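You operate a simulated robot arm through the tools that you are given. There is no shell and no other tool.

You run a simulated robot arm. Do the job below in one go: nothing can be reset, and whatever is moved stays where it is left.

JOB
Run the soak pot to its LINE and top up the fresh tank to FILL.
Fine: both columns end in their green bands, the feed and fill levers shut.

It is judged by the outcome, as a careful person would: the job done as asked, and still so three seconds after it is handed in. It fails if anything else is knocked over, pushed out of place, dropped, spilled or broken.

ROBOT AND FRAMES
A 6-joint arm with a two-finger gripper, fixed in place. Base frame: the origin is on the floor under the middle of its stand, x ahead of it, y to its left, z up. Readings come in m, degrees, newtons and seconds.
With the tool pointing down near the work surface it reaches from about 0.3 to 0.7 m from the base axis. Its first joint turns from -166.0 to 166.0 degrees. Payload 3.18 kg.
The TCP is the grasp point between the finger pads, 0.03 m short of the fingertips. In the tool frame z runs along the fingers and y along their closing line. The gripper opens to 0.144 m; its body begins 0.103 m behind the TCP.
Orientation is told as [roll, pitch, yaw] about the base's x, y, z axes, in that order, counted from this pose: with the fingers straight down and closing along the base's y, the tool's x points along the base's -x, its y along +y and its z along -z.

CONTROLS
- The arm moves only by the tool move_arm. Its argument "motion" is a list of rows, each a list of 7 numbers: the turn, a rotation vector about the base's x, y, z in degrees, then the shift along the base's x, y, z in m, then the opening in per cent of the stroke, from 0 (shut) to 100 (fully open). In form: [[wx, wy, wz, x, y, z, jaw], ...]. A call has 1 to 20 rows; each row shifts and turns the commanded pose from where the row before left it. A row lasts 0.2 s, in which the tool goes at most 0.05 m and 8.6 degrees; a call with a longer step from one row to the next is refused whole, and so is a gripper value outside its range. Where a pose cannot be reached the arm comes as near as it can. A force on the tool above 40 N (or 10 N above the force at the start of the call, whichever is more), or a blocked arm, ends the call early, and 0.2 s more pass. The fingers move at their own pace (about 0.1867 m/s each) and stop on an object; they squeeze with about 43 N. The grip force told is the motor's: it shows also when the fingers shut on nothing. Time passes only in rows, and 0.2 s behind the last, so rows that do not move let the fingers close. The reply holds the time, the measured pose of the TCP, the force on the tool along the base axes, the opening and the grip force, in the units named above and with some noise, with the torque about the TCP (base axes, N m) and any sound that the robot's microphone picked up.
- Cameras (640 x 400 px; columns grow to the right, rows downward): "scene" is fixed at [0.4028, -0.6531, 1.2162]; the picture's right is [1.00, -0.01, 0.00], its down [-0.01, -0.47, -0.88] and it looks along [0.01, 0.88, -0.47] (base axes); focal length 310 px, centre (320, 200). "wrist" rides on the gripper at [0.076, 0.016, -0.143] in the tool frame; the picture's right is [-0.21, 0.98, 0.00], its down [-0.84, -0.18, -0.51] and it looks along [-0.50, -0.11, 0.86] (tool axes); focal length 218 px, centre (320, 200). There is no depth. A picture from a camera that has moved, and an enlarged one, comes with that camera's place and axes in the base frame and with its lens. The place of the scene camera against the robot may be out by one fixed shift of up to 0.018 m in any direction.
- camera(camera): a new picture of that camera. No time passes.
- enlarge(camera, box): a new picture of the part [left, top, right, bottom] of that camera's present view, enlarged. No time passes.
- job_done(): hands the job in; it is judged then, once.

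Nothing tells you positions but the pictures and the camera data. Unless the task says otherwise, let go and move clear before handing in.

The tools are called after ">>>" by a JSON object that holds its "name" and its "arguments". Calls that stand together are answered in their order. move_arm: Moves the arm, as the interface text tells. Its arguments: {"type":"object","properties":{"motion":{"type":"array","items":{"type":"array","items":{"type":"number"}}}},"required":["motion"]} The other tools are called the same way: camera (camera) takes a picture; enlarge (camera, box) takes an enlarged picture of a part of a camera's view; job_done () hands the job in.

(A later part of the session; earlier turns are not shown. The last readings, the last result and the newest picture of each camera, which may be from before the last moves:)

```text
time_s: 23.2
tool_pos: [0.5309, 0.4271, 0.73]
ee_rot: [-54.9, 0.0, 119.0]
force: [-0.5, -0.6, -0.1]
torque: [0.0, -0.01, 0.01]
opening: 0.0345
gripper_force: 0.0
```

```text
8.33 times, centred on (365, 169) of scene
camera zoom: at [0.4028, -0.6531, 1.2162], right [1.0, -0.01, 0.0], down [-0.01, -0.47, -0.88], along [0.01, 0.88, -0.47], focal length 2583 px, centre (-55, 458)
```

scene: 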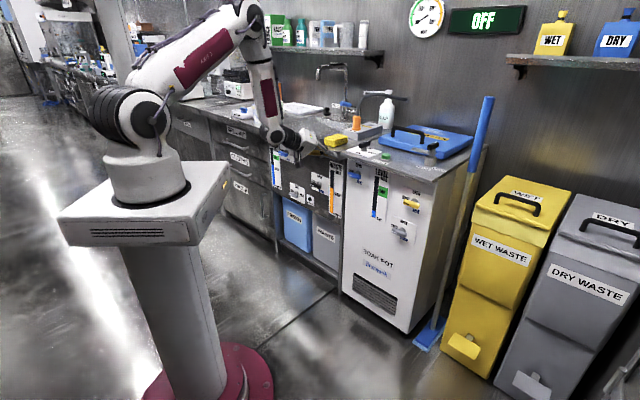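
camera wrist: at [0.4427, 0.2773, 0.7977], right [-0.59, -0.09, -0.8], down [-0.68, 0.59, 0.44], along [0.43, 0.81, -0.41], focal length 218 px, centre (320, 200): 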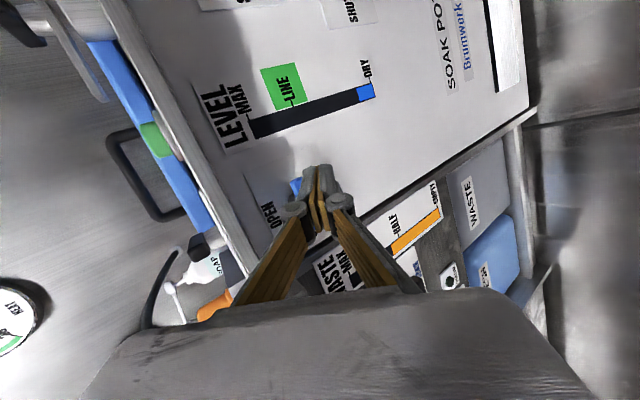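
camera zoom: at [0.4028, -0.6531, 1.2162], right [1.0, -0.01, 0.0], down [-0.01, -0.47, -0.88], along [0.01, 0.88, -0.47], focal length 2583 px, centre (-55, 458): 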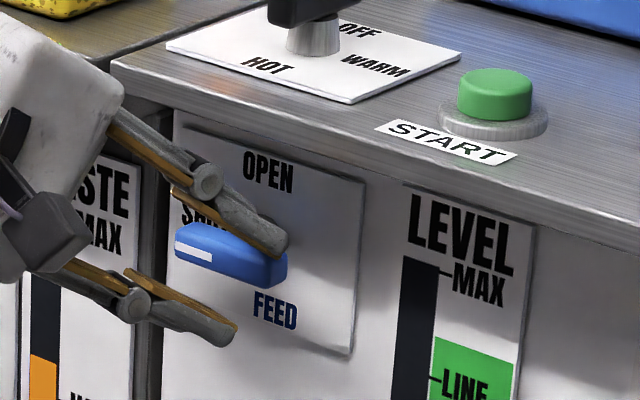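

The fork lines up well with the lever's right end. I'll slide it in the last 2 cm so the bar end sits between the fingers.

>>> {"name": "move_arm", "arguments": {"motion": [[0, 0, 0, 0.0035, 0.0063, 0.0005, 24], [0, 0, 0, 0.0036, 0.0063, 0.0005, 24], [0, 0, 0, 0.0036, 0.0064, 0.0005, 24], [0, 0, 0, 0, 0, 0, 24]]}}

>>> {"name": "enlarge", "arguments": {"camera": "wrist", "box": [200, 60, 440, 260]}}

>>> {"name": "enlarge", "arguments": {"camera": "scene", "box": [335, 145, 395, 193]}}

```text
time_s: 24.2
tool_pos: [0.541, 0.4453, 0.7312]
ee_rot: [-55.0, 0.1, 119.1]
force: [-0.9, -0.4, 0.4]
torque: [-0.01, 0.0, -0.01]
opening: 0.0345
gripper_force: 0.1
```

```text
2.00 times, centred on (320, 160) of wrist
camera zoom: at [0.4684, 0.3177, 0.7984], right [-0.59, -0.09, -0.8], down [-0.68, 0.59, 0.44], along [0.43, 0.81, -0.41], focal length 436 px, centre (320, 280)
```

zoom: 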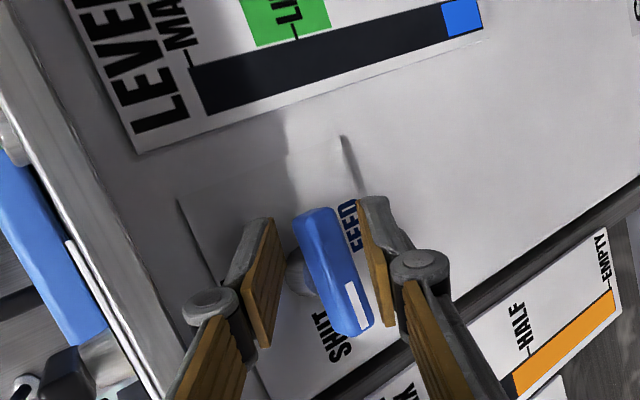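

```text
8.33 times, centred on (365, 169) of scene
camera zoom: at [0.4028, -0.6531, 1.2162], right [1.0, -0.01, 0.0], down [-0.01, -0.47, -0.88], along [0.01, 0.88, -0.47], focal length 2583 px, centre (-55, 458)
```

zoom: 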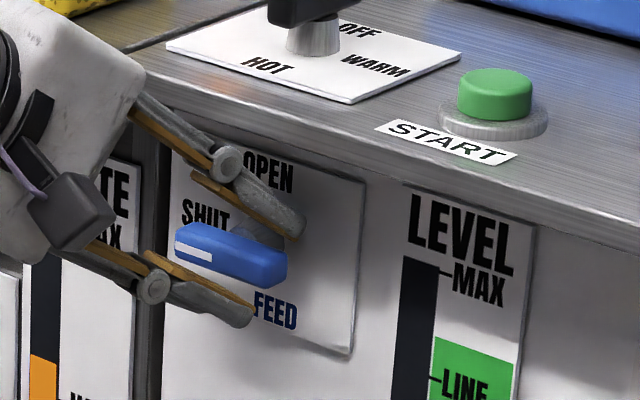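

The bar end is now between the fingers with no contact force. I'll press gently downward in small steps and watch the lever and LEVEL column.

>>> {"name": "move_arm", "arguments": {"motion": [[0, 0, 0, 0, 0, -0.008, 24], [0, 0, 0, 0, 0, -0.006, 24]]}}

>>> {"name": "enlarge", "arguments": {"camera": "scene", "box": [335, 145, 410, 235]}}

>>> {"name": "enlarge", "arguments": {"camera": "wrist", "box": [200, 60, 440, 260]}}

```text
time_s: 24.8
tool_pos: [0.5415, 0.4444, 0.7177]
ee_rot: [-55.1, -0.2, 118.8]
force: [6.4, -11.2, 7.7]
torque: [0.13, -0.11, -0.45]
opening: 0.0385
gripper_force: 2.9
```

```text
4.44 times, centred on (372, 190) of scene
camera zoom: at [0.4028, -0.6531, 1.2162], right [1.0, -0.01, 0.0], down [-0.01, -0.47, -0.88], along [0.01, 0.88, -0.47], focal length 1378 px, centre (87, 244)
```

zoom: 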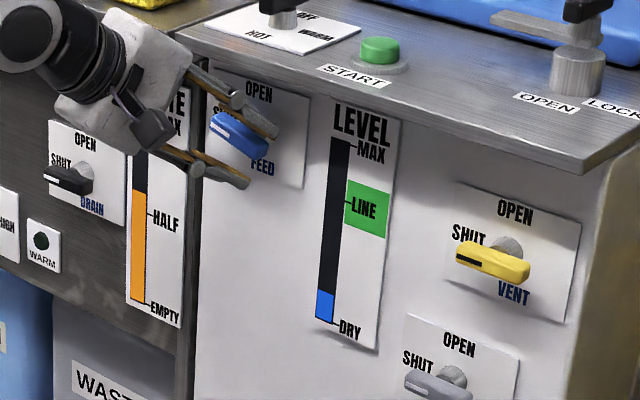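

```text
2.00 times, centred on (320, 160) of wrist
camera zoom: at [0.4677, 0.317, 0.7855], right [-0.59, -0.09, -0.8], down [-0.68, 0.59, 0.44], along [0.43, 0.8, -0.41], focal length 436 px, centre (320, 280)
```

zoom: 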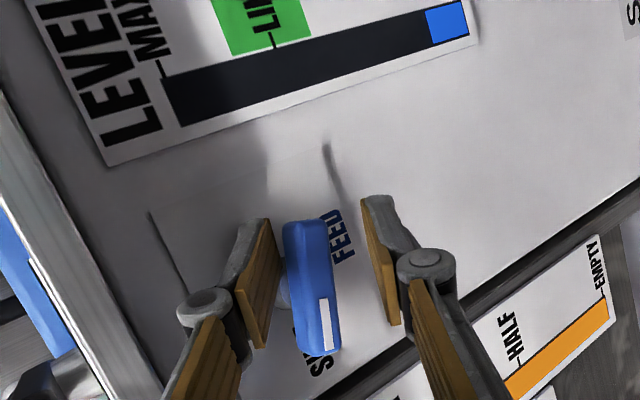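

The lever is turning; it's roughly 20° open. I'll press a bit further and watch the column.

>>> {"name": "move_arm", "arguments": {"motion": [[0, 0, 0, 0, 0, -0.007, 24], [0, 0, 0, 0, 0, -0.005, 24]]}}

>>> {"name": "enlarge", "arguments": {"camera": "scene", "box": [335, 145, 410, 235]}}

>>> {"name": "enlarge", "arguments": {"camera": "scene", "box": [260, 140, 310, 200]}}

```text
time_s: 25.4
tool_pos: [0.5443, 0.445, 0.7089]
ee_rot: [-55.2, -0.2, 118.7]
force: [19.7, -27.7, 16.1]
torque: [0.68, 0.02, -0.92]
opening: 0.0444
gripper_force: 8.2
```

```text
4.44 times, centred on (372, 190) of scene
camera zoom: at [0.4028, -0.6531, 1.2162], right [1.0, -0.01, 0.0], down [-0.01, -0.47, -0.88], along [0.01, 0.88, -0.47], focal length 1378 px, centre (87, 244)
```

zoom: 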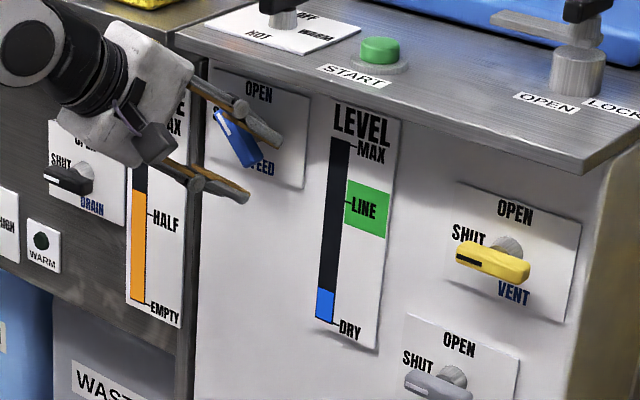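

```text
6.67 times, centred on (285, 170) of scene
camera zoom: at [0.4028, -0.6531, 1.2162], right [1.0, -0.01, 0.0], down [-0.01, -0.47, -0.88], along [0.01, 0.88, -0.47], focal length 2066 px, centre (553, 400)
```

zoom: 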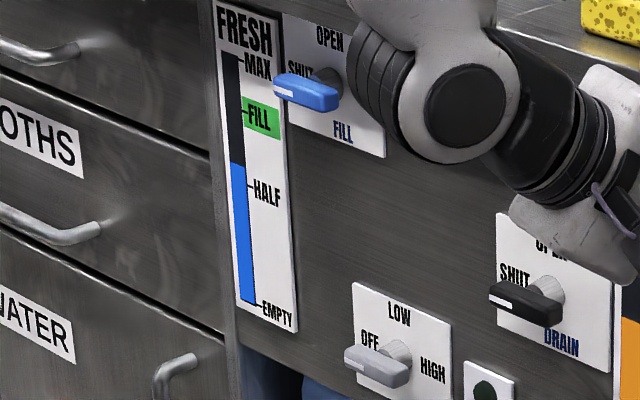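

The lever is about 45–50° open. I'll ease the sideways load and wait briefly to see whether the column rises.

>>> {"name": "move_arm", "arguments": {"motion": [[0, 0, 0, 0.003, -0.003, 0, 24], [0, 0, 0, 0, 0, 0, 24], [0, 0, 0, 0, 0, 0, 24]]}}

>>> {"name": "enlarge", "arguments": {"camera": "scene", "box": [335, 145, 410, 235]}}

>>> {"name": "enlarge", "arguments": {"camera": "wrist", "box": [200, 40, 440, 260]}}

>>> {"name": "enlarge", "arguments": {"camera": "scene", "box": [260, 140, 310, 200]}}

```text
time_s: 26.2
tool_pos: [0.5439, 0.4446, 0.7042]
ee_rot: [-54.8, 0.1, 119.1]
force: [16.0, -8.2, 1.1]
torque: [0.08, 0.17, -0.42]
opening: 0.0391
gripper_force: 3.3
```

```text
4.44 times, centred on (372, 190) of scene
camera zoom: at [0.4028, -0.6531, 1.2162], right [1.0, -0.01, 0.0], down [-0.01, -0.47, -0.88], along [0.01, 0.88, -0.47], focal length 1378 px, centre (87, 244)
```

zoom: 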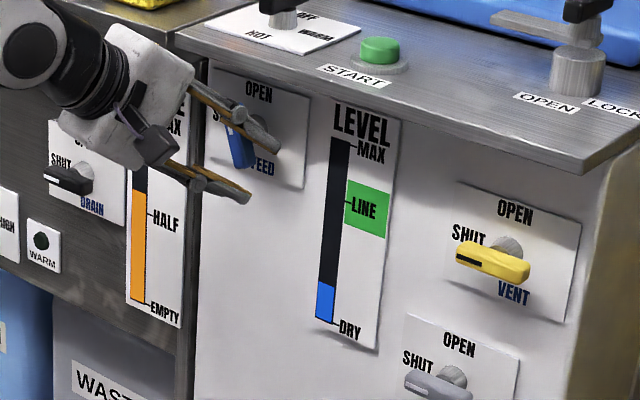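

```text
1.82 times, centred on (320, 150) of wrist
camera zoom: at [0.4705, 0.3165, 0.7725], right [-0.59, -0.09, -0.8], down [-0.68, 0.58, 0.44], along [0.43, 0.81, -0.41], focal length 397 px, centre (320, 291)
```

zoom: 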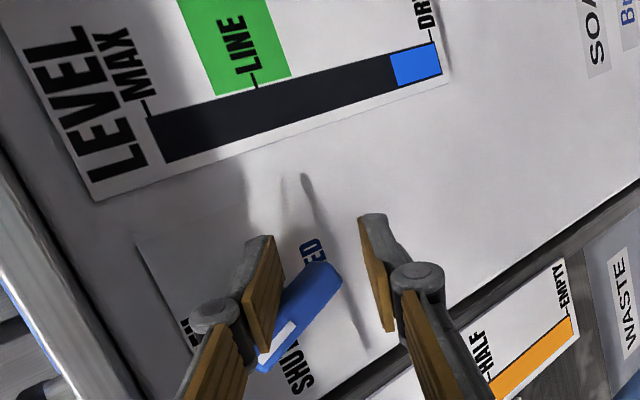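

```text
6.67 times, centred on (285, 170) of scene
camera zoom: at [0.4028, -0.6531, 1.2162], right [1.0, -0.01, 0.0], down [-0.01, -0.47, -0.88], along [0.01, 0.88, -0.47], focal length 2066 px, centre (553, 400)
```

zoom: 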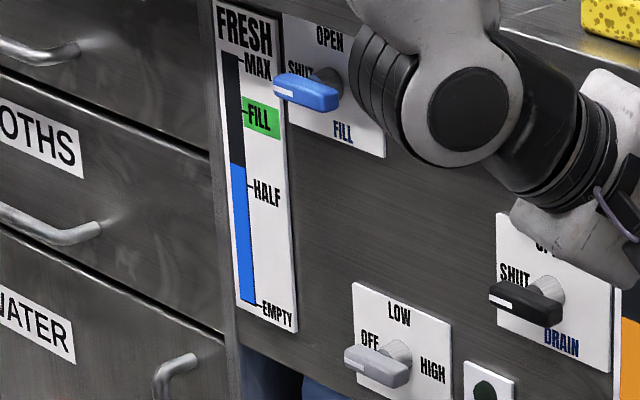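

Feed is flowing: the LEVEL column is rising slowly, around 4% per second. I'll wait in steps and watch both gauges.

>>> {"name": "move_arm", "arguments": {"motion": [[0, 0, 0, 0, 0, 0, 24], [0, 0, 0, 0, 0, 0, 24], [0, 0, 0, 0, 0, 0, 24], [0, 0, 0, 0, 0, 0, 24], [0, 0, 0, 0, 0, 0, 24], [0, 0, 0, 0, 0, 0, 24], [0, 0, 0, 0, 0, 0, 24], [0, 0, 0, 0, 0, 0, 24], [0, 0, 0, 0, 0, 0, 24]]}}

>>> {"name": "enlarge", "arguments": {"camera": "scene", "box": [335, 145, 410, 235]}}

>>> {"name": "enlarge", "arguments": {"camera": "scene", "box": [260, 140, 310, 200]}}

```text
time_s: 28.2
tool_pos: [0.5423, 0.4446, 0.7064]
ee_rot: [-54.9, -0.1, 119.1]
force: [4.9, -3.5, 2.2]
torque: [0.1, 0.11, -0.11]
opening: 0.0374
gripper_force: 1.6
```

```text
4.44 times, centred on (372, 190) of scene
camera zoom: at [0.4028, -0.6531, 1.2162], right [1.0, -0.01, 0.0], down [-0.01, -0.47, -0.88], along [0.01, 0.88, -0.47], focal length 1378 px, centre (87, 244)
```

zoom: 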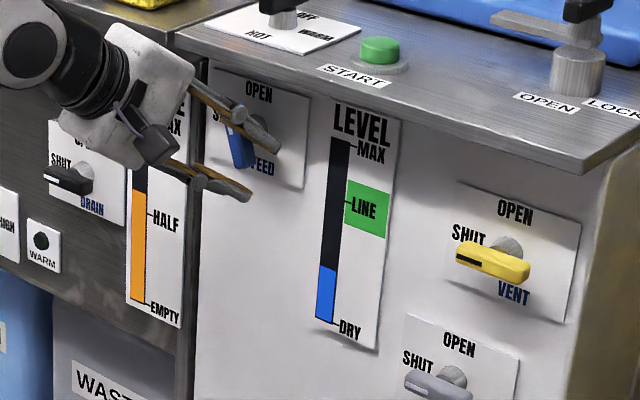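

```text
6.67 times, centred on (285, 170) of scene
camera zoom: at [0.4028, -0.6531, 1.2162], right [1.0, -0.01, 0.0], down [-0.01, -0.47, -0.88], along [0.01, 0.88, -0.47], focal length 2066 px, centre (553, 400)
```

zoom: 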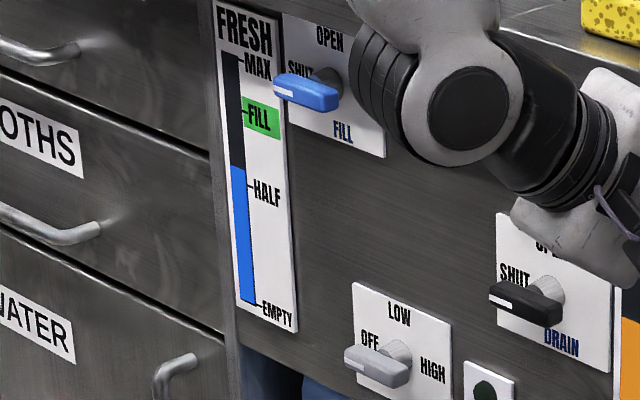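

The column rises about 5% per second and the fresh tank falls only slightly. I'll keep waiting for about 4 s.

>>> {"name": "move_arm", "arguments": {"motion": [[0, 0, 0, 0, 0, 0, 24], [0, 0, 0, 0, 0, 0, 24], [0, 0, 0, 0, 0, 0, 24], [0, 0, 0, 0, 0, 0, 24], [0, 0, 0, 0, 0, 0, 24], [0, 0, 0, 0, 0, 0, 24], [0, 0, 0, 0, 0, 0, 24], [0, 0, 0, 0, 0, 0, 24], [0, 0, 0, 0, 0, 0, 24], [0, 0, 0, 0, 0, 0, 24], [0, 0, 0, 0, 0, 0, 24], [0, 0, 0, 0, 0, 0, 24], [0, 0, 0, 0, 0, 0, 24], [0, 0, 0, 0, 0, 0, 24], [0, 0, 0, 0, 0, 0, 24], [0, 0, 0, 0, 0, 0, 24], [0, 0, 0, 0, 0, 0, 24], [0, 0, 0, 0, 0, 0, 24], [0, 0, 0, 0, 0, 0, 24]]}}

>>> {"name": "enlarge", "arguments": {"camera": "scene", "box": [335, 145, 410, 235]}}

>>> {"name": "camera", "arguments": {"camera": "scene"}}

>>> {"name": "enlarge", "arguments": {"camera": "wrist", "box": [200, 40, 440, 260]}}

```text
time_s: 32.2
tool_pos: [0.5426, 0.4442, 0.7057]
ee_rot: [-54.9, 0.1, 119.0]
force: [2.4, -1.9, 3.3]
torque: [0.1, 0.03, -0.06]
opening: 0.0364
gripper_force: 1.5
```

```text
4.44 times, centred on (372, 190) of scene
camera zoom: at [0.4028, -0.6531, 1.2162], right [1.0, -0.01, 0.0], down [-0.01, -0.47, -0.88], along [0.01, 0.88, -0.47], focal length 1378 px, centre (87, 244)
```

zoom: 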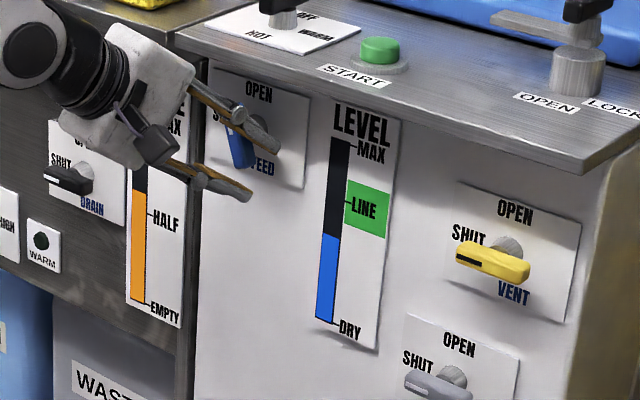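

```text
taken
```

scene: 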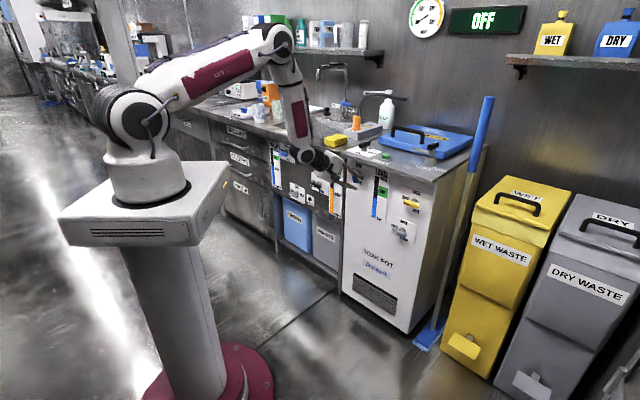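

```text
1.82 times, centred on (320, 150) of wrist
camera zoom: at [0.4707, 0.3164, 0.773], right [-0.59, -0.09, -0.8], down [-0.68, 0.59, 0.44], along [0.43, 0.81, -0.41], focal length 397 px, centre (320, 291)
```

zoom: 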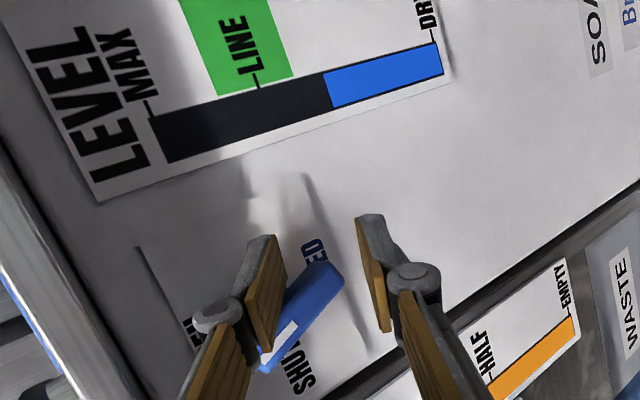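

The LEVEL column is at about half and needs roughly 3–4 s more to reach LINE. I'll wait 3 s, then shut the lever by lifting the fork.

>>> {"name": "move_arm", "arguments": {"motion": [[0, 0, 0, 0, 0, 0, 24], [0, 0, 0, 0, 0, 0, 24], [0, 0, 0, 0, 0, 0, 24], [0, 0, 0, 0, 0, 0, 24], [0, 0, 0, 0, 0, 0, 24], [0, 0, 0, 0, 0, 0, 24], [0, 0, 0, 0, 0, 0, 24], [0, 0, 0, 0, 0, 0, 24], [0, 0, 0, 0, 0, 0, 24], [0, 0, 0, 0, 0, 0, 24], [0, 0, 0, 0, 0, 0, 24], [0, 0, 0, 0, 0, 0, 24], [0, 0, 0, 0, 0, 0, 24], [0, 0, 0, 0, 0, 0, 24]]}}

>>> {"name": "enlarge", "arguments": {"camera": "scene", "box": [335, 145, 410, 235]}}

```text
time_s: 35.2
tool_pos: [0.5439, 0.445, 0.7054]
ee_rot: [-54.9, 0.0, 119.1]
force: [3.1, -2.9, 2.7]
torque: [0.08, 0.0, -0.08]
opening: 0.0365
gripper_force: 1.5
```

```text
4.44 times, centred on (372, 190) of scene
camera zoom: at [0.4028, -0.6531, 1.2162], right [1.0, -0.01, 0.0], down [-0.01, -0.47, -0.88], along [0.01, 0.88, -0.47], focal length 1378 px, centre (87, 244)
```

zoom: 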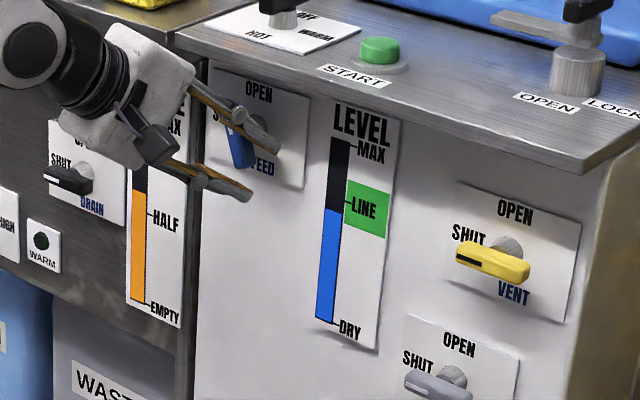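

The column is just under the LINE tick, so I'm shutting now by raising the fork.

>>> {"name": "move_arm", "arguments": {"motion": [[0, 0, 0, 0, 0, 0.016, 24], [0, 0, 0, 0, 0, 0.012, 24], [0, 0, 0, 0, 0, 0.007, 24]]}}

>>> {"name": "enlarge", "arguments": {"camera": "scene", "box": [335, 145, 410, 235]}}

>>> {"name": "enlarge", "arguments": {"camera": "wrist", "box": [200, 40, 440, 260]}}

```text
time_s: 36.0
tool_pos: [0.5427, 0.4438, 0.7397]
ee_rot: [-54.6, 0.0, 119.1]
force: [-8.3, -7.9, -4.9]
torque: [-0.36, 0.3, 0.07]
opening: 0.0409
gripper_force: 5.0
```

```text
4.44 times, centred on (372, 190) of scene
camera zoom: at [0.4028, -0.6531, 1.2162], right [1.0, -0.01, 0.0], down [-0.01, -0.47, -0.88], along [0.01, 0.88, -0.47], focal length 1378 px, centre (87, 244)
```

zoom: 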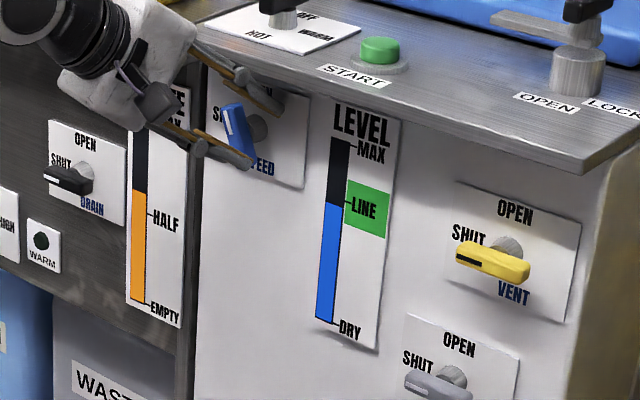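

```text
1.82 times, centred on (320, 150) of wrist
camera zoom: at [0.4706, 0.3152, 0.8075], right [-0.6, -0.09, -0.8], down [-0.68, 0.59, 0.44], along [0.43, 0.81, -0.41], focal length 397 px, centre (320, 291)
```

zoom: 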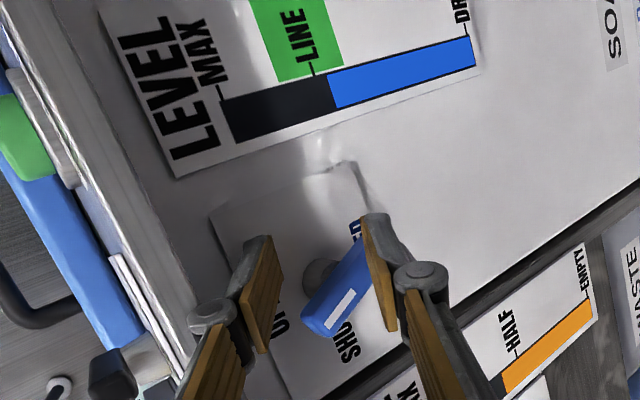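

The lower finger slid in front of the bar instead of lifting it, so the lever is still open. I'll immediately push the bar's upper half leftward with the upper finger and then press down to shut it.

>>> {"name": "move_arm", "arguments": {"motion": [[0, 0, 0, -0.0113, 0.0029, -0.015, 24], [0, 0, 0, -0.0141, 0.0141, 0, 24], [0, 0, 0, -0.0085, 0.0085, -0.004, 24], [0, 0, 0, 0, 0, -0.007, 24]]}}

>>> {"name": "enlarge", "arguments": {"camera": "scene", "box": [335, 145, 410, 235]}}

>>> {"name": "enlarge", "arguments": {"camera": "wrist", "box": [200, 40, 440, 260]}}

```text
time_s: 37.0
tool_pos: [0.509, 0.4729, 0.7203]
ee_rot: [-55.5, -0.3, 119.0]
force: [-8.8, -3.6, 26.0]
torque: [0.31, -0.92, -0.23]
opening: 0.0445
gripper_force: 8.4
```

```text
4.44 times, centred on (372, 190) of scene
camera zoom: at [0.4028, -0.6531, 1.2162], right [1.0, -0.01, 0.0], down [-0.01, -0.47, -0.88], along [0.01, 0.88, -0.47], focal length 1378 px, centre (87, 244)
```

zoom: 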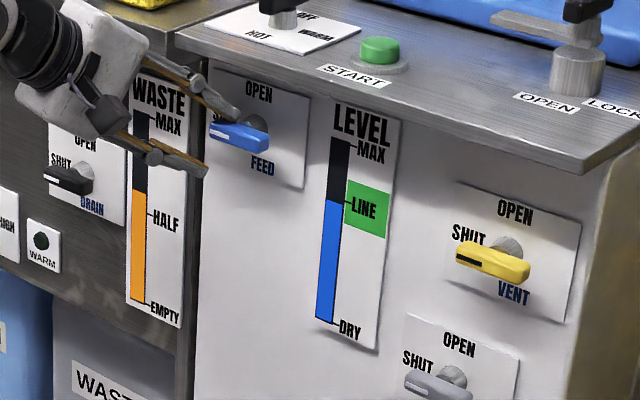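

```text
1.82 times, centred on (320, 150) of wrist
camera zoom: at [0.435, 0.3438, 0.7861], right [-0.59, -0.09, -0.81], down [-0.69, 0.58, 0.44], along [0.43, 0.81, -0.4], focal length 397 px, centre (320, 291)
```

zoom: 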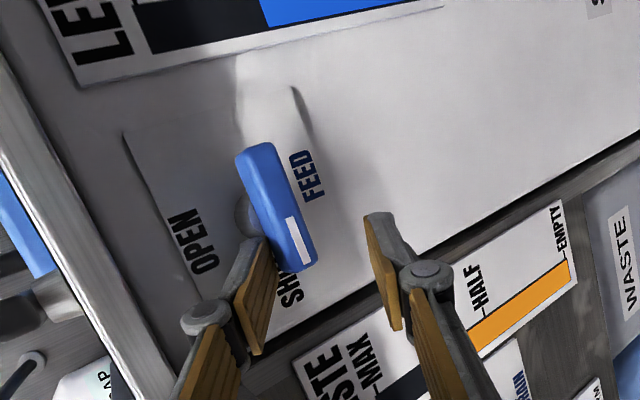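

The FEED lever is back to SHUT, with the finger pressing it onto its stop at 26 N, and the LEVEL column is right at the LINE tick. I'll hold a moment to confirm the column is steady.

>>> {"name": "move_arm", "arguments": {"motion": [[0, 0, 0, 0, 0, 0, 24], [0, 0, 0, 0, 0, 0, 24], [0, 0, 0, 0, 0, 0, 24]]}}

>>> {"name": "enlarge", "arguments": {"camera": "scene", "box": [335, 145, 410, 235]}}

>>> {"name": "enlarge", "arguments": {"camera": "scene", "box": [340, 150, 390, 190]}}

>>> {"name": "enlarge", "arguments": {"camera": "scene", "box": [260, 140, 310, 200]}}

```text
time_s: 37.8
tool_pos: [0.5072, 0.4729, 0.7188]
ee_rot: [-55.2, 0.1, 119.2]
force: [-8.2, 8.4, 28.4]
torque: [0.36, -1.04, 0.43]
opening: 0.048
gripper_force: 11.1
```

```text
4.44 times, centred on (372, 190) of scene
camera zoom: at [0.4028, -0.6531, 1.2162], right [1.0, -0.01, 0.0], down [-0.01, -0.47, -0.88], along [0.01, 0.88, -0.47], focal length 1378 px, centre (87, 244)
```

zoom: 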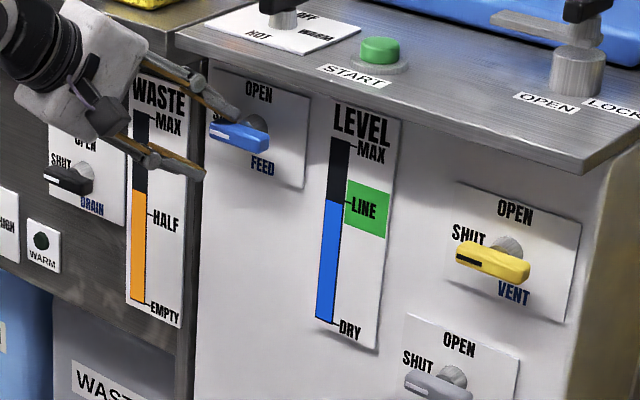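

```text
10.00 times, centred on (365, 170) of scene
camera zoom: at [0.4028, -0.6531, 1.2162], right [1.0, -0.01, 0.0], down [-0.01, -0.47, -0.88], along [0.01, 0.88, -0.47], focal length 3099 px, centre (-130, 500)
```

zoom: 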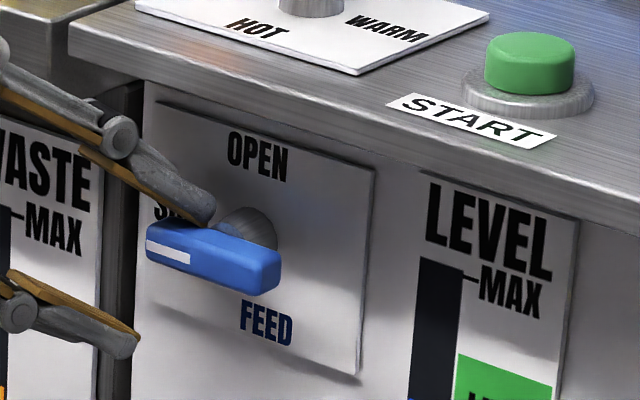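

```text
6.67 times, centred on (285, 170) of scene
camera zoom: at [0.4028, -0.6531, 1.2162], right [1.0, -0.01, 0.0], down [-0.01, -0.47, -0.88], along [0.01, 0.88, -0.47], focal length 2066 px, centre (553, 400)
```

zoom: 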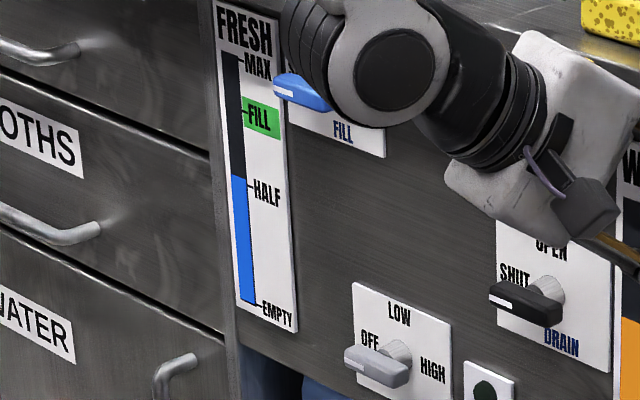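

FEED is fully back on SHUT and LEVEL holds at the LINE tick, while FRESH has dropped to about half. Next I'll back away, close the fingers, and swing across to the FILL lever.

>>> {"name": "move_arm", "arguments": {"motion": [[0, 0, 0, -0.003, -0.003, 0.006, 24], [0, 0, 0, -0.012, -0.012, 0.003, 24], [0, 0, 0, -0.015, -0.015, 0.003, 24], [0, 0, 0, 0, 0, 0, 0], [0, 0, 0, 0, 0, 0, 0]]}}

>>> {"name": "enlarge", "arguments": {"camera": "scene", "box": [335, 145, 410, 235]}}

```text
time_s: 39.0
tool_pos: [0.478, 0.4404, 0.7275]
ee_rot: [-54.7, -0.1, 119.0]
force: [0.1, 0.3, -0.3]
torque: [-0.01, 0.01, 0.03]
opening: 0.0
gripper_force: 30.7
```

```text
4.44 times, centred on (372, 190) of scene
camera zoom: at [0.4028, -0.6531, 1.2162], right [1.0, -0.01, 0.0], down [-0.01, -0.47, -0.88], along [0.01, 0.88, -0.47], focal length 1378 px, centre (87, 244)
```

zoom: 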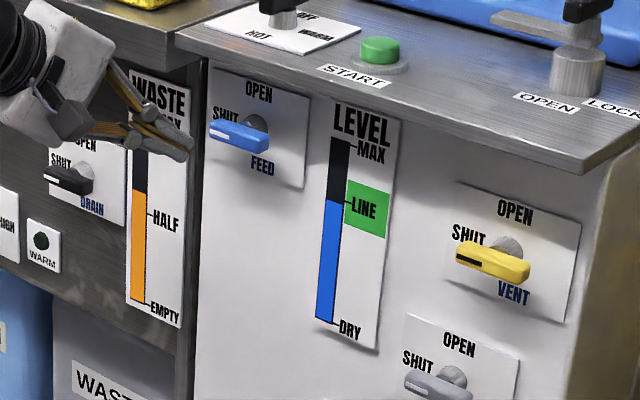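

FEED is shut and the level is steady. Now I'll swing over to a stand-off in front of the FILL lever.

>>> {"name": "move_arm", "arguments": {"motion": [[0, 0, 1.8, -0.0339, 0.0302, 0.0008, 0], [0, 0, 1.8, -0.0339, 0.0302, 0.0008, 0], [0, 0, 1.8, -0.0339, 0.0302, 0.0008, 0], [0, 0, 1.8, -0.0339, 0.0302, 0.0008, 0], [0, 0, 1.8, -0.0339, 0.0302, 0.0008, 0], [0, 0, 1.8, -0.0339, 0.0302, 0.0008, 0], [0, 0, 1.8, -0.0339, 0.0302, 0.0008, 0], [0, 0, 1.8, -0.0339, 0.0302, 0.0008, 0], [0, 0, 1.8, -0.0339, 0.0302, 0.0008, 0], [0, 0, 0, 0, 0, 0, 0]]}}

>>> {"name": "camera", "arguments": {"camera": "wrist"}}

>>> {"name": "camera", "arguments": {"camera": "scene"}}

```text
time_s: 41.2
tool_pos: [0.1714, 0.7132, 0.7344]
ee_rot: [-54.8, -0.1, 135.2]
force: [0.5, -0.2, -0.7]
torque: [0.0, -0.02, -0.01]
opening: 0.0
gripper_force: 30.7
```

```text
taken
camera wrist: at [0.137, 0.5692, 0.801], right [-0.54, -0.25, -0.8], down [-0.82, 0.37, 0.44], along [0.19, 0.89, -0.41], focal length 218 px, centre (320, 200)
```

wrist: 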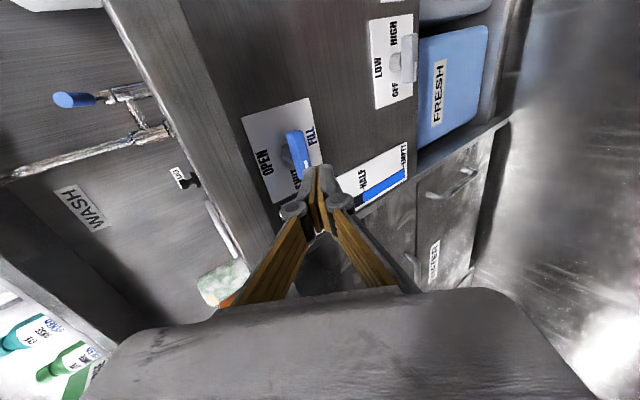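

```text
taken
```

scene: 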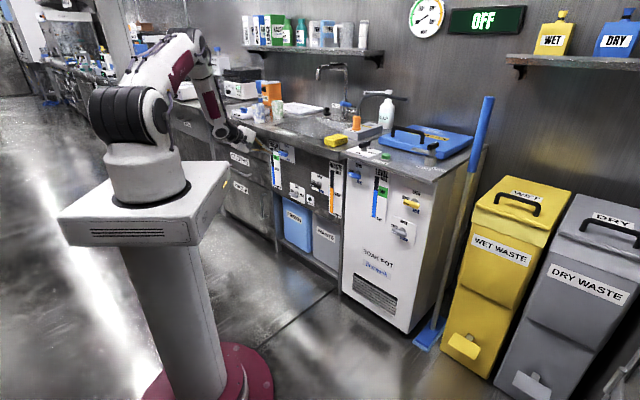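

The arm reached the FILL stand-off. I'll zoom both views to locate the FILL lever and see whether the FRESH gauge stays visible.

>>> {"name": "enlarge", "arguments": {"camera": "scene", "box": [225, 115, 315, 200]}}

>>> {"name": "enlarge", "arguments": {"camera": "wrist", "box": [220, 70, 430, 240]}}

```text
4.71 times, centred on (270, 158) of scene
camera zoom: at [0.4028, -0.6531, 1.2162], right [1.0, -0.01, 0.0], down [-0.01, -0.47, -0.88], along [0.01, 0.88, -0.47], focal length 1458 px, centre (555, 400)
```

zoom: 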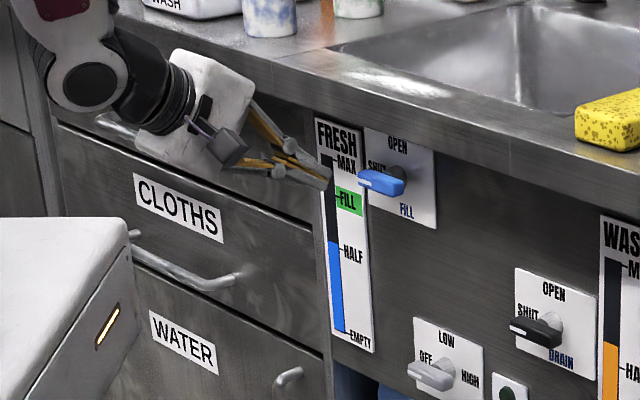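

```text
2.35 times, centred on (325, 155) of wrist
camera zoom: at [0.137, 0.5692, 0.801], right [-0.54, -0.25, -0.8], down [-0.82, 0.37, 0.44], along [0.19, 0.89, -0.41], focal length 514 px, centre (308, 306)
```

zoom: 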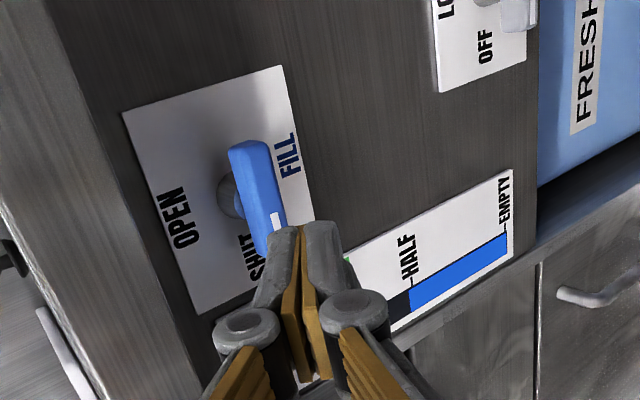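

The FILL bar centre is near (0.237, 0.774, 0.698). I'll bring the closed fingertips to just above its right half, stopping short to check alignment.

>>> {"name": "move_arm", "arguments": {"motion": [[0, 0, 0, 0.017, -0.017, 0.005, 0], [0, 0, 0, 0.0165, 0.0165, 0, 0], [0, 0, 0, 0.0165, 0.0165, 0, 0], [0, 0, 0, 0, 0, 0, 0]]}}

>>> {"name": "enlarge", "arguments": {"camera": "scene", "box": [240, 130, 310, 190]}}

>>> {"name": "enlarge", "arguments": {"camera": "wrist", "box": [220, 70, 430, 240]}}

```text
time_s: 42.2
tool_pos: [0.2252, 0.7263, 0.739]
ee_rot: [-55.0, 0.0, 135.2]
force: [-0.6, 0.4, -0.3]
torque: [0.02, 0.0, 0.01]
opening: 0.0
gripper_force: 30.9
```

```text
6.67 times, centred on (275, 160) of scene
camera zoom: at [0.4028, -0.6531, 1.2162], right [1.0, -0.01, 0.0], down [-0.01, -0.47, -0.88], along [0.01, 0.88, -0.47], focal length 2066 px, centre (620, 467)
```

zoom: 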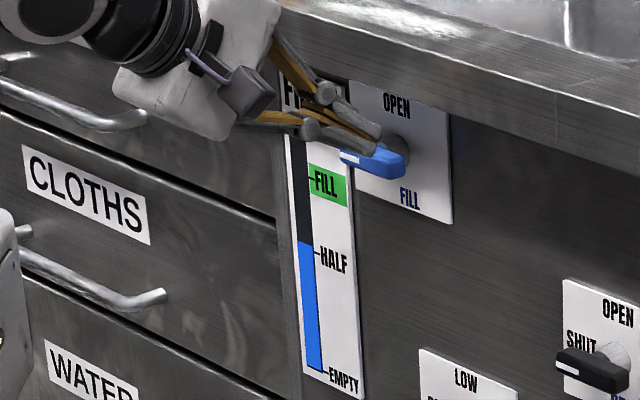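

```text
2.35 times, centred on (325, 155) of wrist
camera zoom: at [0.1905, 0.5826, 0.8059], right [-0.54, -0.25, -0.8], down [-0.82, 0.37, 0.44], along [0.19, 0.89, -0.41], focal length 514 px, centre (308, 306)
```

zoom: 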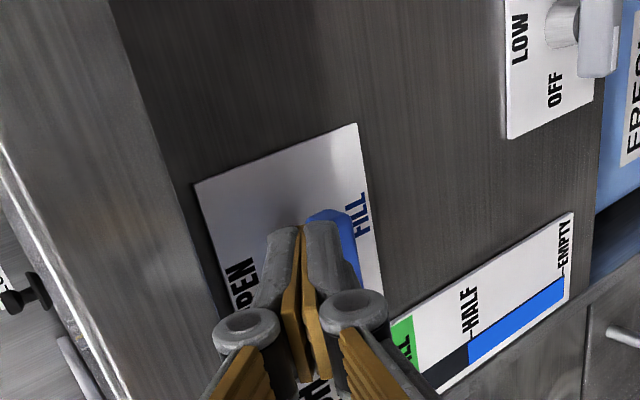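

The scene camera keeps the FILL band visible under the gripper. I'll move the tip over the right half of the bar, then press down to open.

>>> {"name": "move_arm", "arguments": {"motion": [[0, 0, 0, 0.0056, 0.0103, 0, 0], [0, 0, 0, 0.0056, 0.0103, 0, 0], [0, 0, 0, 0, 0, -0.006, 0], [0, 0, 0, 0, 0, -0.004, 0]]}}

>>> {"name": "enlarge", "arguments": {"camera": "scene", "box": [240, 130, 310, 190]}}

>>> {"name": "enlarge", "arguments": {"camera": "wrist", "box": [220, 70, 430, 240]}}

```text
time_s: 43.2
tool_pos: [0.2357, 0.7476, 0.7305]
ee_rot: [-54.9, 0.0, 135.2]
force: [0.5, 0.6, -0.1]
torque: [0.02, -0.02, 0.01]
opening: 0.0001
gripper_force: 30.8
```

```text
6.67 times, centred on (275, 160) of scene
camera zoom: at [0.4028, -0.6531, 1.2162], right [1.0, -0.01, 0.0], down [-0.01, -0.47, -0.88], along [0.01, 0.88, -0.47], focal length 2066 px, centre (620, 467)
```

zoom: 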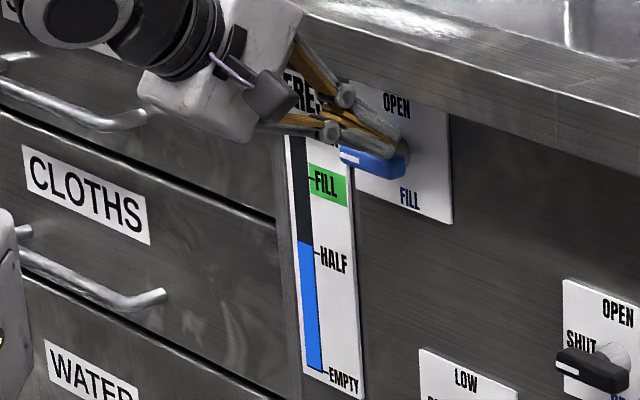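

```text
2.35 times, centred on (325, 155) of wrist
camera zoom: at [0.2012, 0.6038, 0.7969], right [-0.54, -0.25, -0.8], down [-0.82, 0.37, 0.44], along [0.19, 0.89, -0.41], focal length 514 px, centre (308, 306)
```

zoom: 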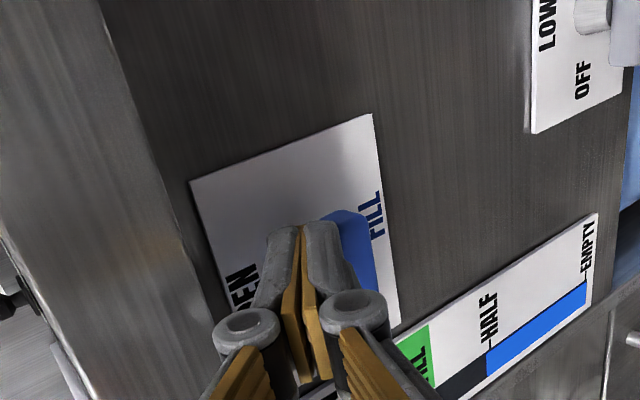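

No contact yet; the tip is right above the bar. I'll press down in small steps.

>>> {"name": "move_arm", "arguments": {"motion": [[0, 0, 0, 0, 0, -0.006, 0], [0, 0, 0, 0, 0, -0.006, 0]]}}

>>> {"name": "enlarge", "arguments": {"camera": "scene", "box": [240, 130, 310, 190]}}

>>> {"name": "enlarge", "arguments": {"camera": "wrist", "box": [220, 70, 430, 240]}}

```text
time_s: 43.8
tool_pos: [0.233, 0.7475, 0.7176]
ee_rot: [-54.8, -0.1, 135.2]
force: [-10.9, -21.1, 10.5]
torque: [-0.14, 0.23, 0.18]
opening: 0.0001
gripper_force: 30.4
```

```text
6.67 times, centred on (275, 160) of scene
camera zoom: at [0.4028, -0.6531, 1.2162], right [1.0, -0.01, 0.0], down [-0.01, -0.47, -0.88], along [0.01, 0.88, -0.47], focal length 2066 px, centre (620, 467)
```

zoom: 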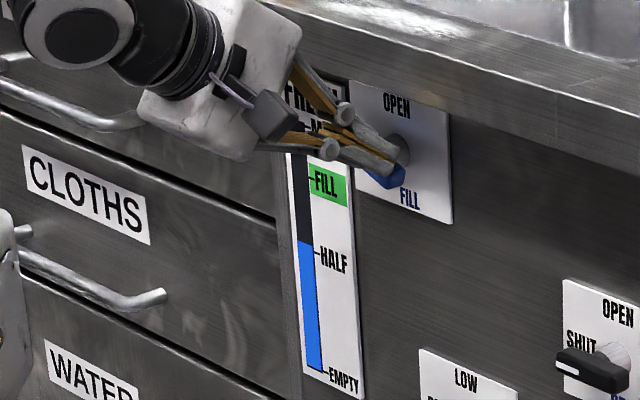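

```text
2.35 times, centred on (325, 155) of wrist
camera zoom: at [0.2, 0.6034, 0.7843], right [-0.54, -0.25, -0.8], down [-0.82, 0.37, 0.44], along [0.19, 0.89, -0.41], focal length 514 px, centre (308, 306)
```

zoom: 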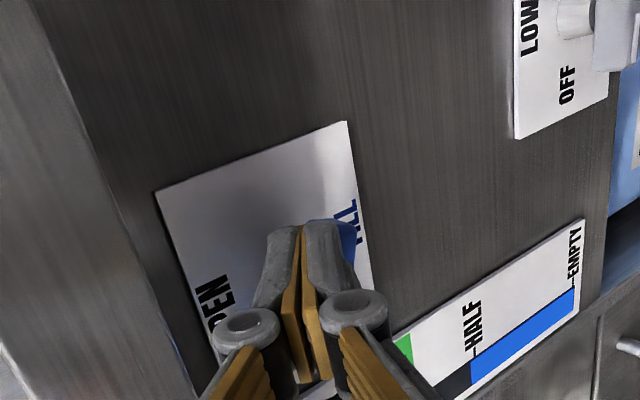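

There is contact now with about 25 N. I'll zoom in closely to see whether the bar is turning or the tip is slipping in front.

>>> {"name": "enlarge", "arguments": {"camera": "scene", "box": [280, 140, 312, 164]}}

>>> {"name": "enlarge", "arguments": {"camera": "wrist", "box": [280, 130, 400, 220]}}

```text
16.00 times, centred on (296, 152) of scene
camera zoom: at [0.4028, -0.6531, 1.2162], right [1.0, -0.01, 0.0], down [-0.01, -0.47, -0.88], along [0.01, 0.88, -0.47], focal length 4959 px, centre (704, 968)
```

zoom: 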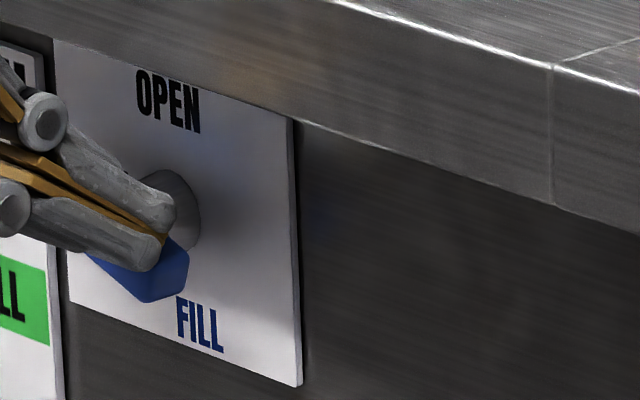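

```text
4.44 times, centred on (340, 175) of wrist
camera zoom: at [0.2, 0.6034, 0.7843], right [-0.54, -0.25, -0.8], down [-0.82, 0.37, 0.44], along [0.19, 0.89, -0.41], focal length 970 px, centre (231, 311)
```

zoom: 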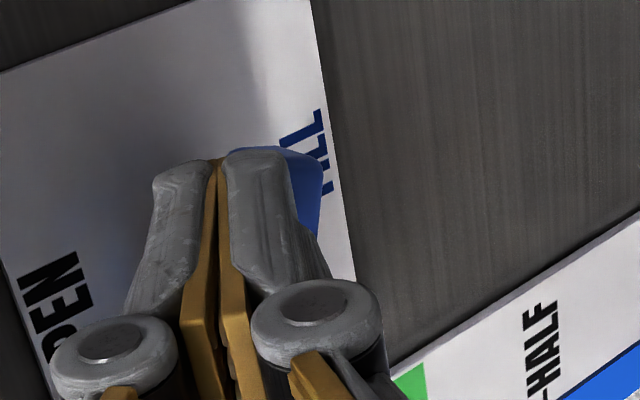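

The bar has begun to turn (about 13°) but the tip seems to be riding against the hub. I'll shift it slightly right and continue pressing down.

>>> {"name": "move_arm", "arguments": {"motion": [[0, 0, 0, 0.0028, -0.0056, 0, 0], [0, 0, 0, 0, 0, -0.006, 0]]}}

>>> {"name": "enlarge", "arguments": {"camera": "scene", "box": [264, 140, 312, 176]}}

>>> {"name": "enlarge", "arguments": {"camera": "wrist", "box": [280, 130, 400, 220]}}

```text
time_s: 44.4
tool_pos: [0.239, 0.7426, 0.7106]
ee_rot: [-54.9, 0.0, 135.3]
force: [-8.9, -4.9, 4.1]
torque: [0.03, 0.14, 0.17]
opening: 0.0
gripper_force: 30.7
```

```text
11.11 times, centred on (288, 158) of scene
camera zoom: at [0.4028, -0.6531, 1.2162], right [1.0, -0.01, 0.0], down [-0.01, -0.47, -0.88], along [0.01, 0.88, -0.47], focal length 3444 px, centre (676, 667)
```

zoom: 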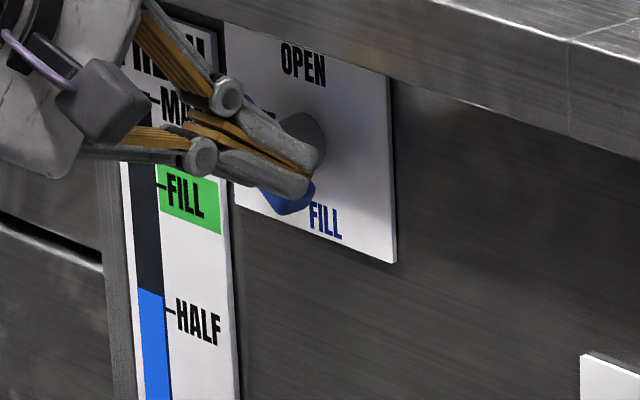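

```text
4.44 times, centred on (340, 175) of wrist
camera zoom: at [0.2041, 0.5988, 0.7779], right [-0.54, -0.25, -0.8], down [-0.82, 0.37, 0.44], along [0.19, 0.89, -0.41], focal length 970 px, centre (231, 311)
```

zoom: 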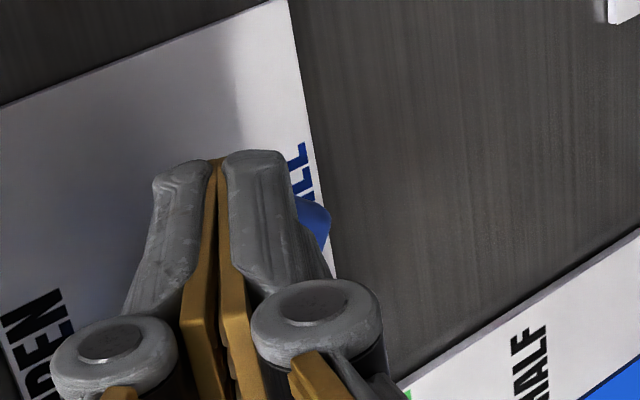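

The bar is now around 35–40° open. I'll press a little further and watch the FRESH column.

>>> {"name": "move_arm", "arguments": {"motion": [[0, 0, 0, 0.0007, -0.0007, -0.006, 0], [0, 0, 0, 0, 0, -0.003, 0]]}}

>>> {"name": "enlarge", "arguments": {"camera": "scene", "box": [264, 140, 312, 176]}}

>>> {"name": "enlarge", "arguments": {"camera": "wrist", "box": [280, 130, 400, 220]}}

```text
time_s: 45.0
tool_pos: [0.2403, 0.7397, 0.7026]
ee_rot: [-54.9, 0.0, 135.2]
force: [-5.2, -1.7, 2.1]
torque: [0.02, 0.07, 0.11]
opening: 0.0
gripper_force: 31.0
```

```text
11.11 times, centred on (288, 158) of scene
camera zoom: at [0.4028, -0.6531, 1.2162], right [1.0, -0.01, 0.0], down [-0.01, -0.47, -0.88], along [0.01, 0.88, -0.47], focal length 3444 px, centre (676, 667)
```

zoom: 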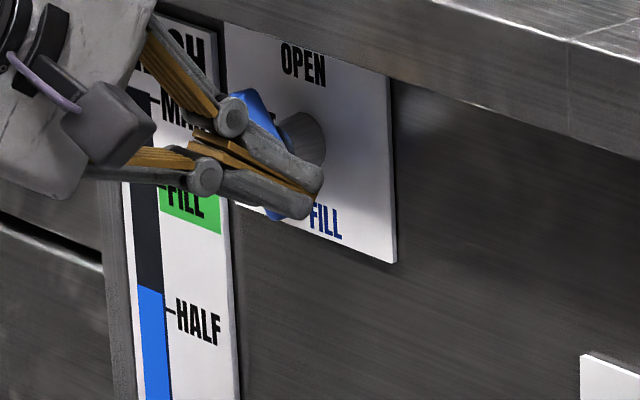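

```text
4.44 times, centred on (340, 175) of wrist
camera zoom: at [0.2057, 0.597, 0.7698], right [-0.54, -0.25, -0.8], down [-0.82, 0.37, 0.44], along [0.19, 0.89, -0.41], focal length 970 px, centre (231, 311)
```

zoom: 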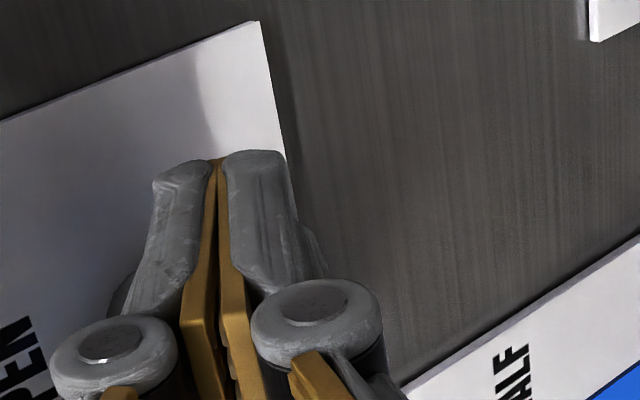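

FILL is open about 55°, and the SHUT tab has swung up. I'll wait about a second and measure how fast FRESH rises.

>>> {"name": "move_arm", "arguments": {"motion": [[0, 0, 0, 0, 0, 0, 0], [0, 0, 0, 0, 0, 0, 0], [0, 0, 0, 0, 0, 0, 0], [0, 0, 0, 0, 0, 0, 0]]}}

>>> {"name": "enlarge", "arguments": {"camera": "scene", "box": [264, 140, 312, 176]}}

>>> {"name": "enlarge", "arguments": {"camera": "scene", "box": [335, 145, 410, 235]}}

```text
time_s: 46.0
tool_pos: [0.2392, 0.7406, 0.7027]
ee_rot: [-54.9, 0.0, 135.2]
force: [-0.3, -0.1, 0.0]
torque: [0.01, 0.0, -0.03]
opening: 0.0001
gripper_force: 30.5
```

```text
11.11 times, centred on (288, 158) of scene
camera zoom: at [0.4028, -0.6531, 1.2162], right [1.0, -0.01, 0.0], down [-0.01, -0.47, -0.88], along [0.01, 0.88, -0.47], focal length 3444 px, centre (676, 667)
```

zoom: 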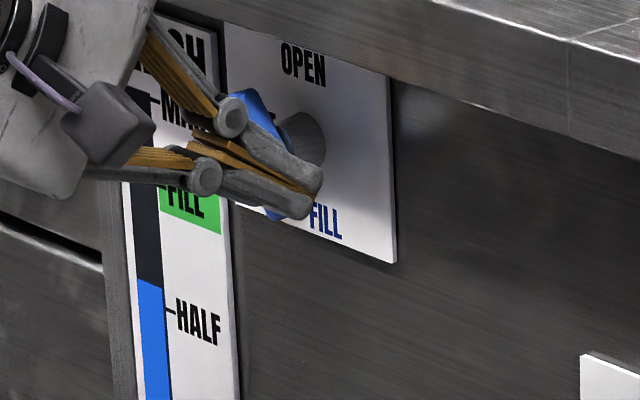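

```text
4.44 times, centred on (372, 190) of scene
camera zoom: at [0.4028, -0.6531, 1.2162], right [1.0, -0.01, 0.0], down [-0.01, -0.47, -0.88], along [0.01, 0.88, -0.47], focal length 1378 px, centre (87, 244)
```

zoom: 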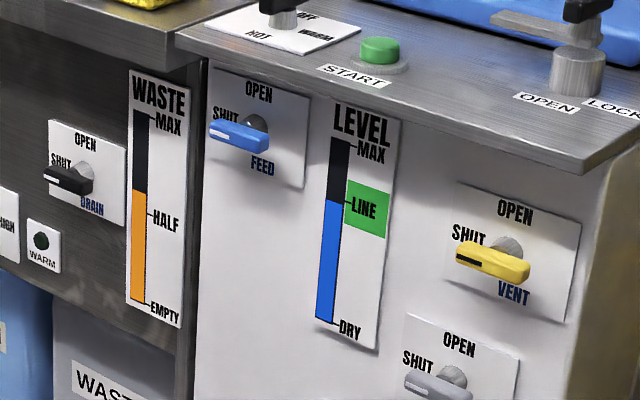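

FRESH is rising slowly, about 1.5% per second, and LEVEL stays put. I'll wait in 4 s blocks.

>>> {"name": "move_arm", "arguments": {"motion": [[0, 0, 0, 0, 0, 0, 0], [0, 0, 0, 0, 0, 0, 0], [0, 0, 0, 0, 0, 0, 0], [0, 0, 0, 0, 0, 0, 0], [0, 0, 0, 0, 0, 0, 0], [0, 0, 0, 0, 0, 0, 0], [0, 0, 0, 0, 0, 0, 0], [0, 0, 0, 0, 0, 0, 0], [0, 0, 0, 0, 0, 0, 0], [0, 0, 0, 0, 0, 0, 0], [0, 0, 0, 0, 0, 0, 0], [0, 0, 0, 0, 0, 0, 0], [0, 0, 0, 0, 0, 0, 0], [0, 0, 0, 0, 0, 0, 0], [0, 0, 0, 0, 0, 0, 0], [0, 0, 0, 0, 0, 0, 0], [0, 0, 0, 0, 0, 0, 0], [0, 0, 0, 0, 0, 0, 0], [0, 0, 0, 0, 0, 0, 0]]}}

>>> {"name": "enlarge", "arguments": {"camera": "scene", "box": [264, 140, 312, 176]}}

```text
time_s: 50.0
tool_pos: [0.239, 0.7411, 0.7021]
ee_rot: [-54.9, 0.1, 135.2]
force: [0.7, -0.9, 0.3]
torque: [0.01, -0.02, 0.0]
opening: 0.0
gripper_force: 30.6
```

```text
11.11 times, centred on (288, 158) of scene
camera zoom: at [0.4028, -0.6531, 1.2162], right [1.0, -0.01, 0.0], down [-0.01, -0.47, -0.88], along [0.01, 0.88, -0.47], focal length 3444 px, centre (676, 667)
```

zoom: 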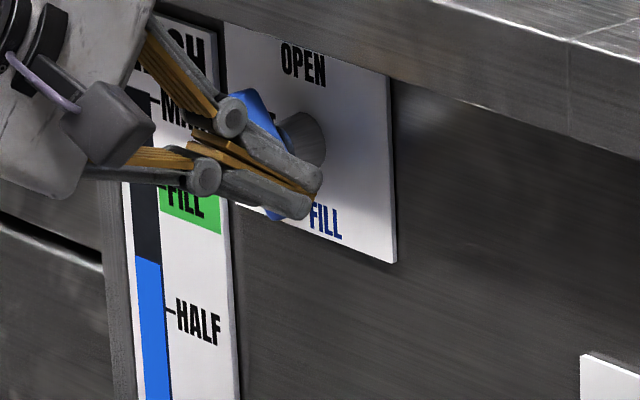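

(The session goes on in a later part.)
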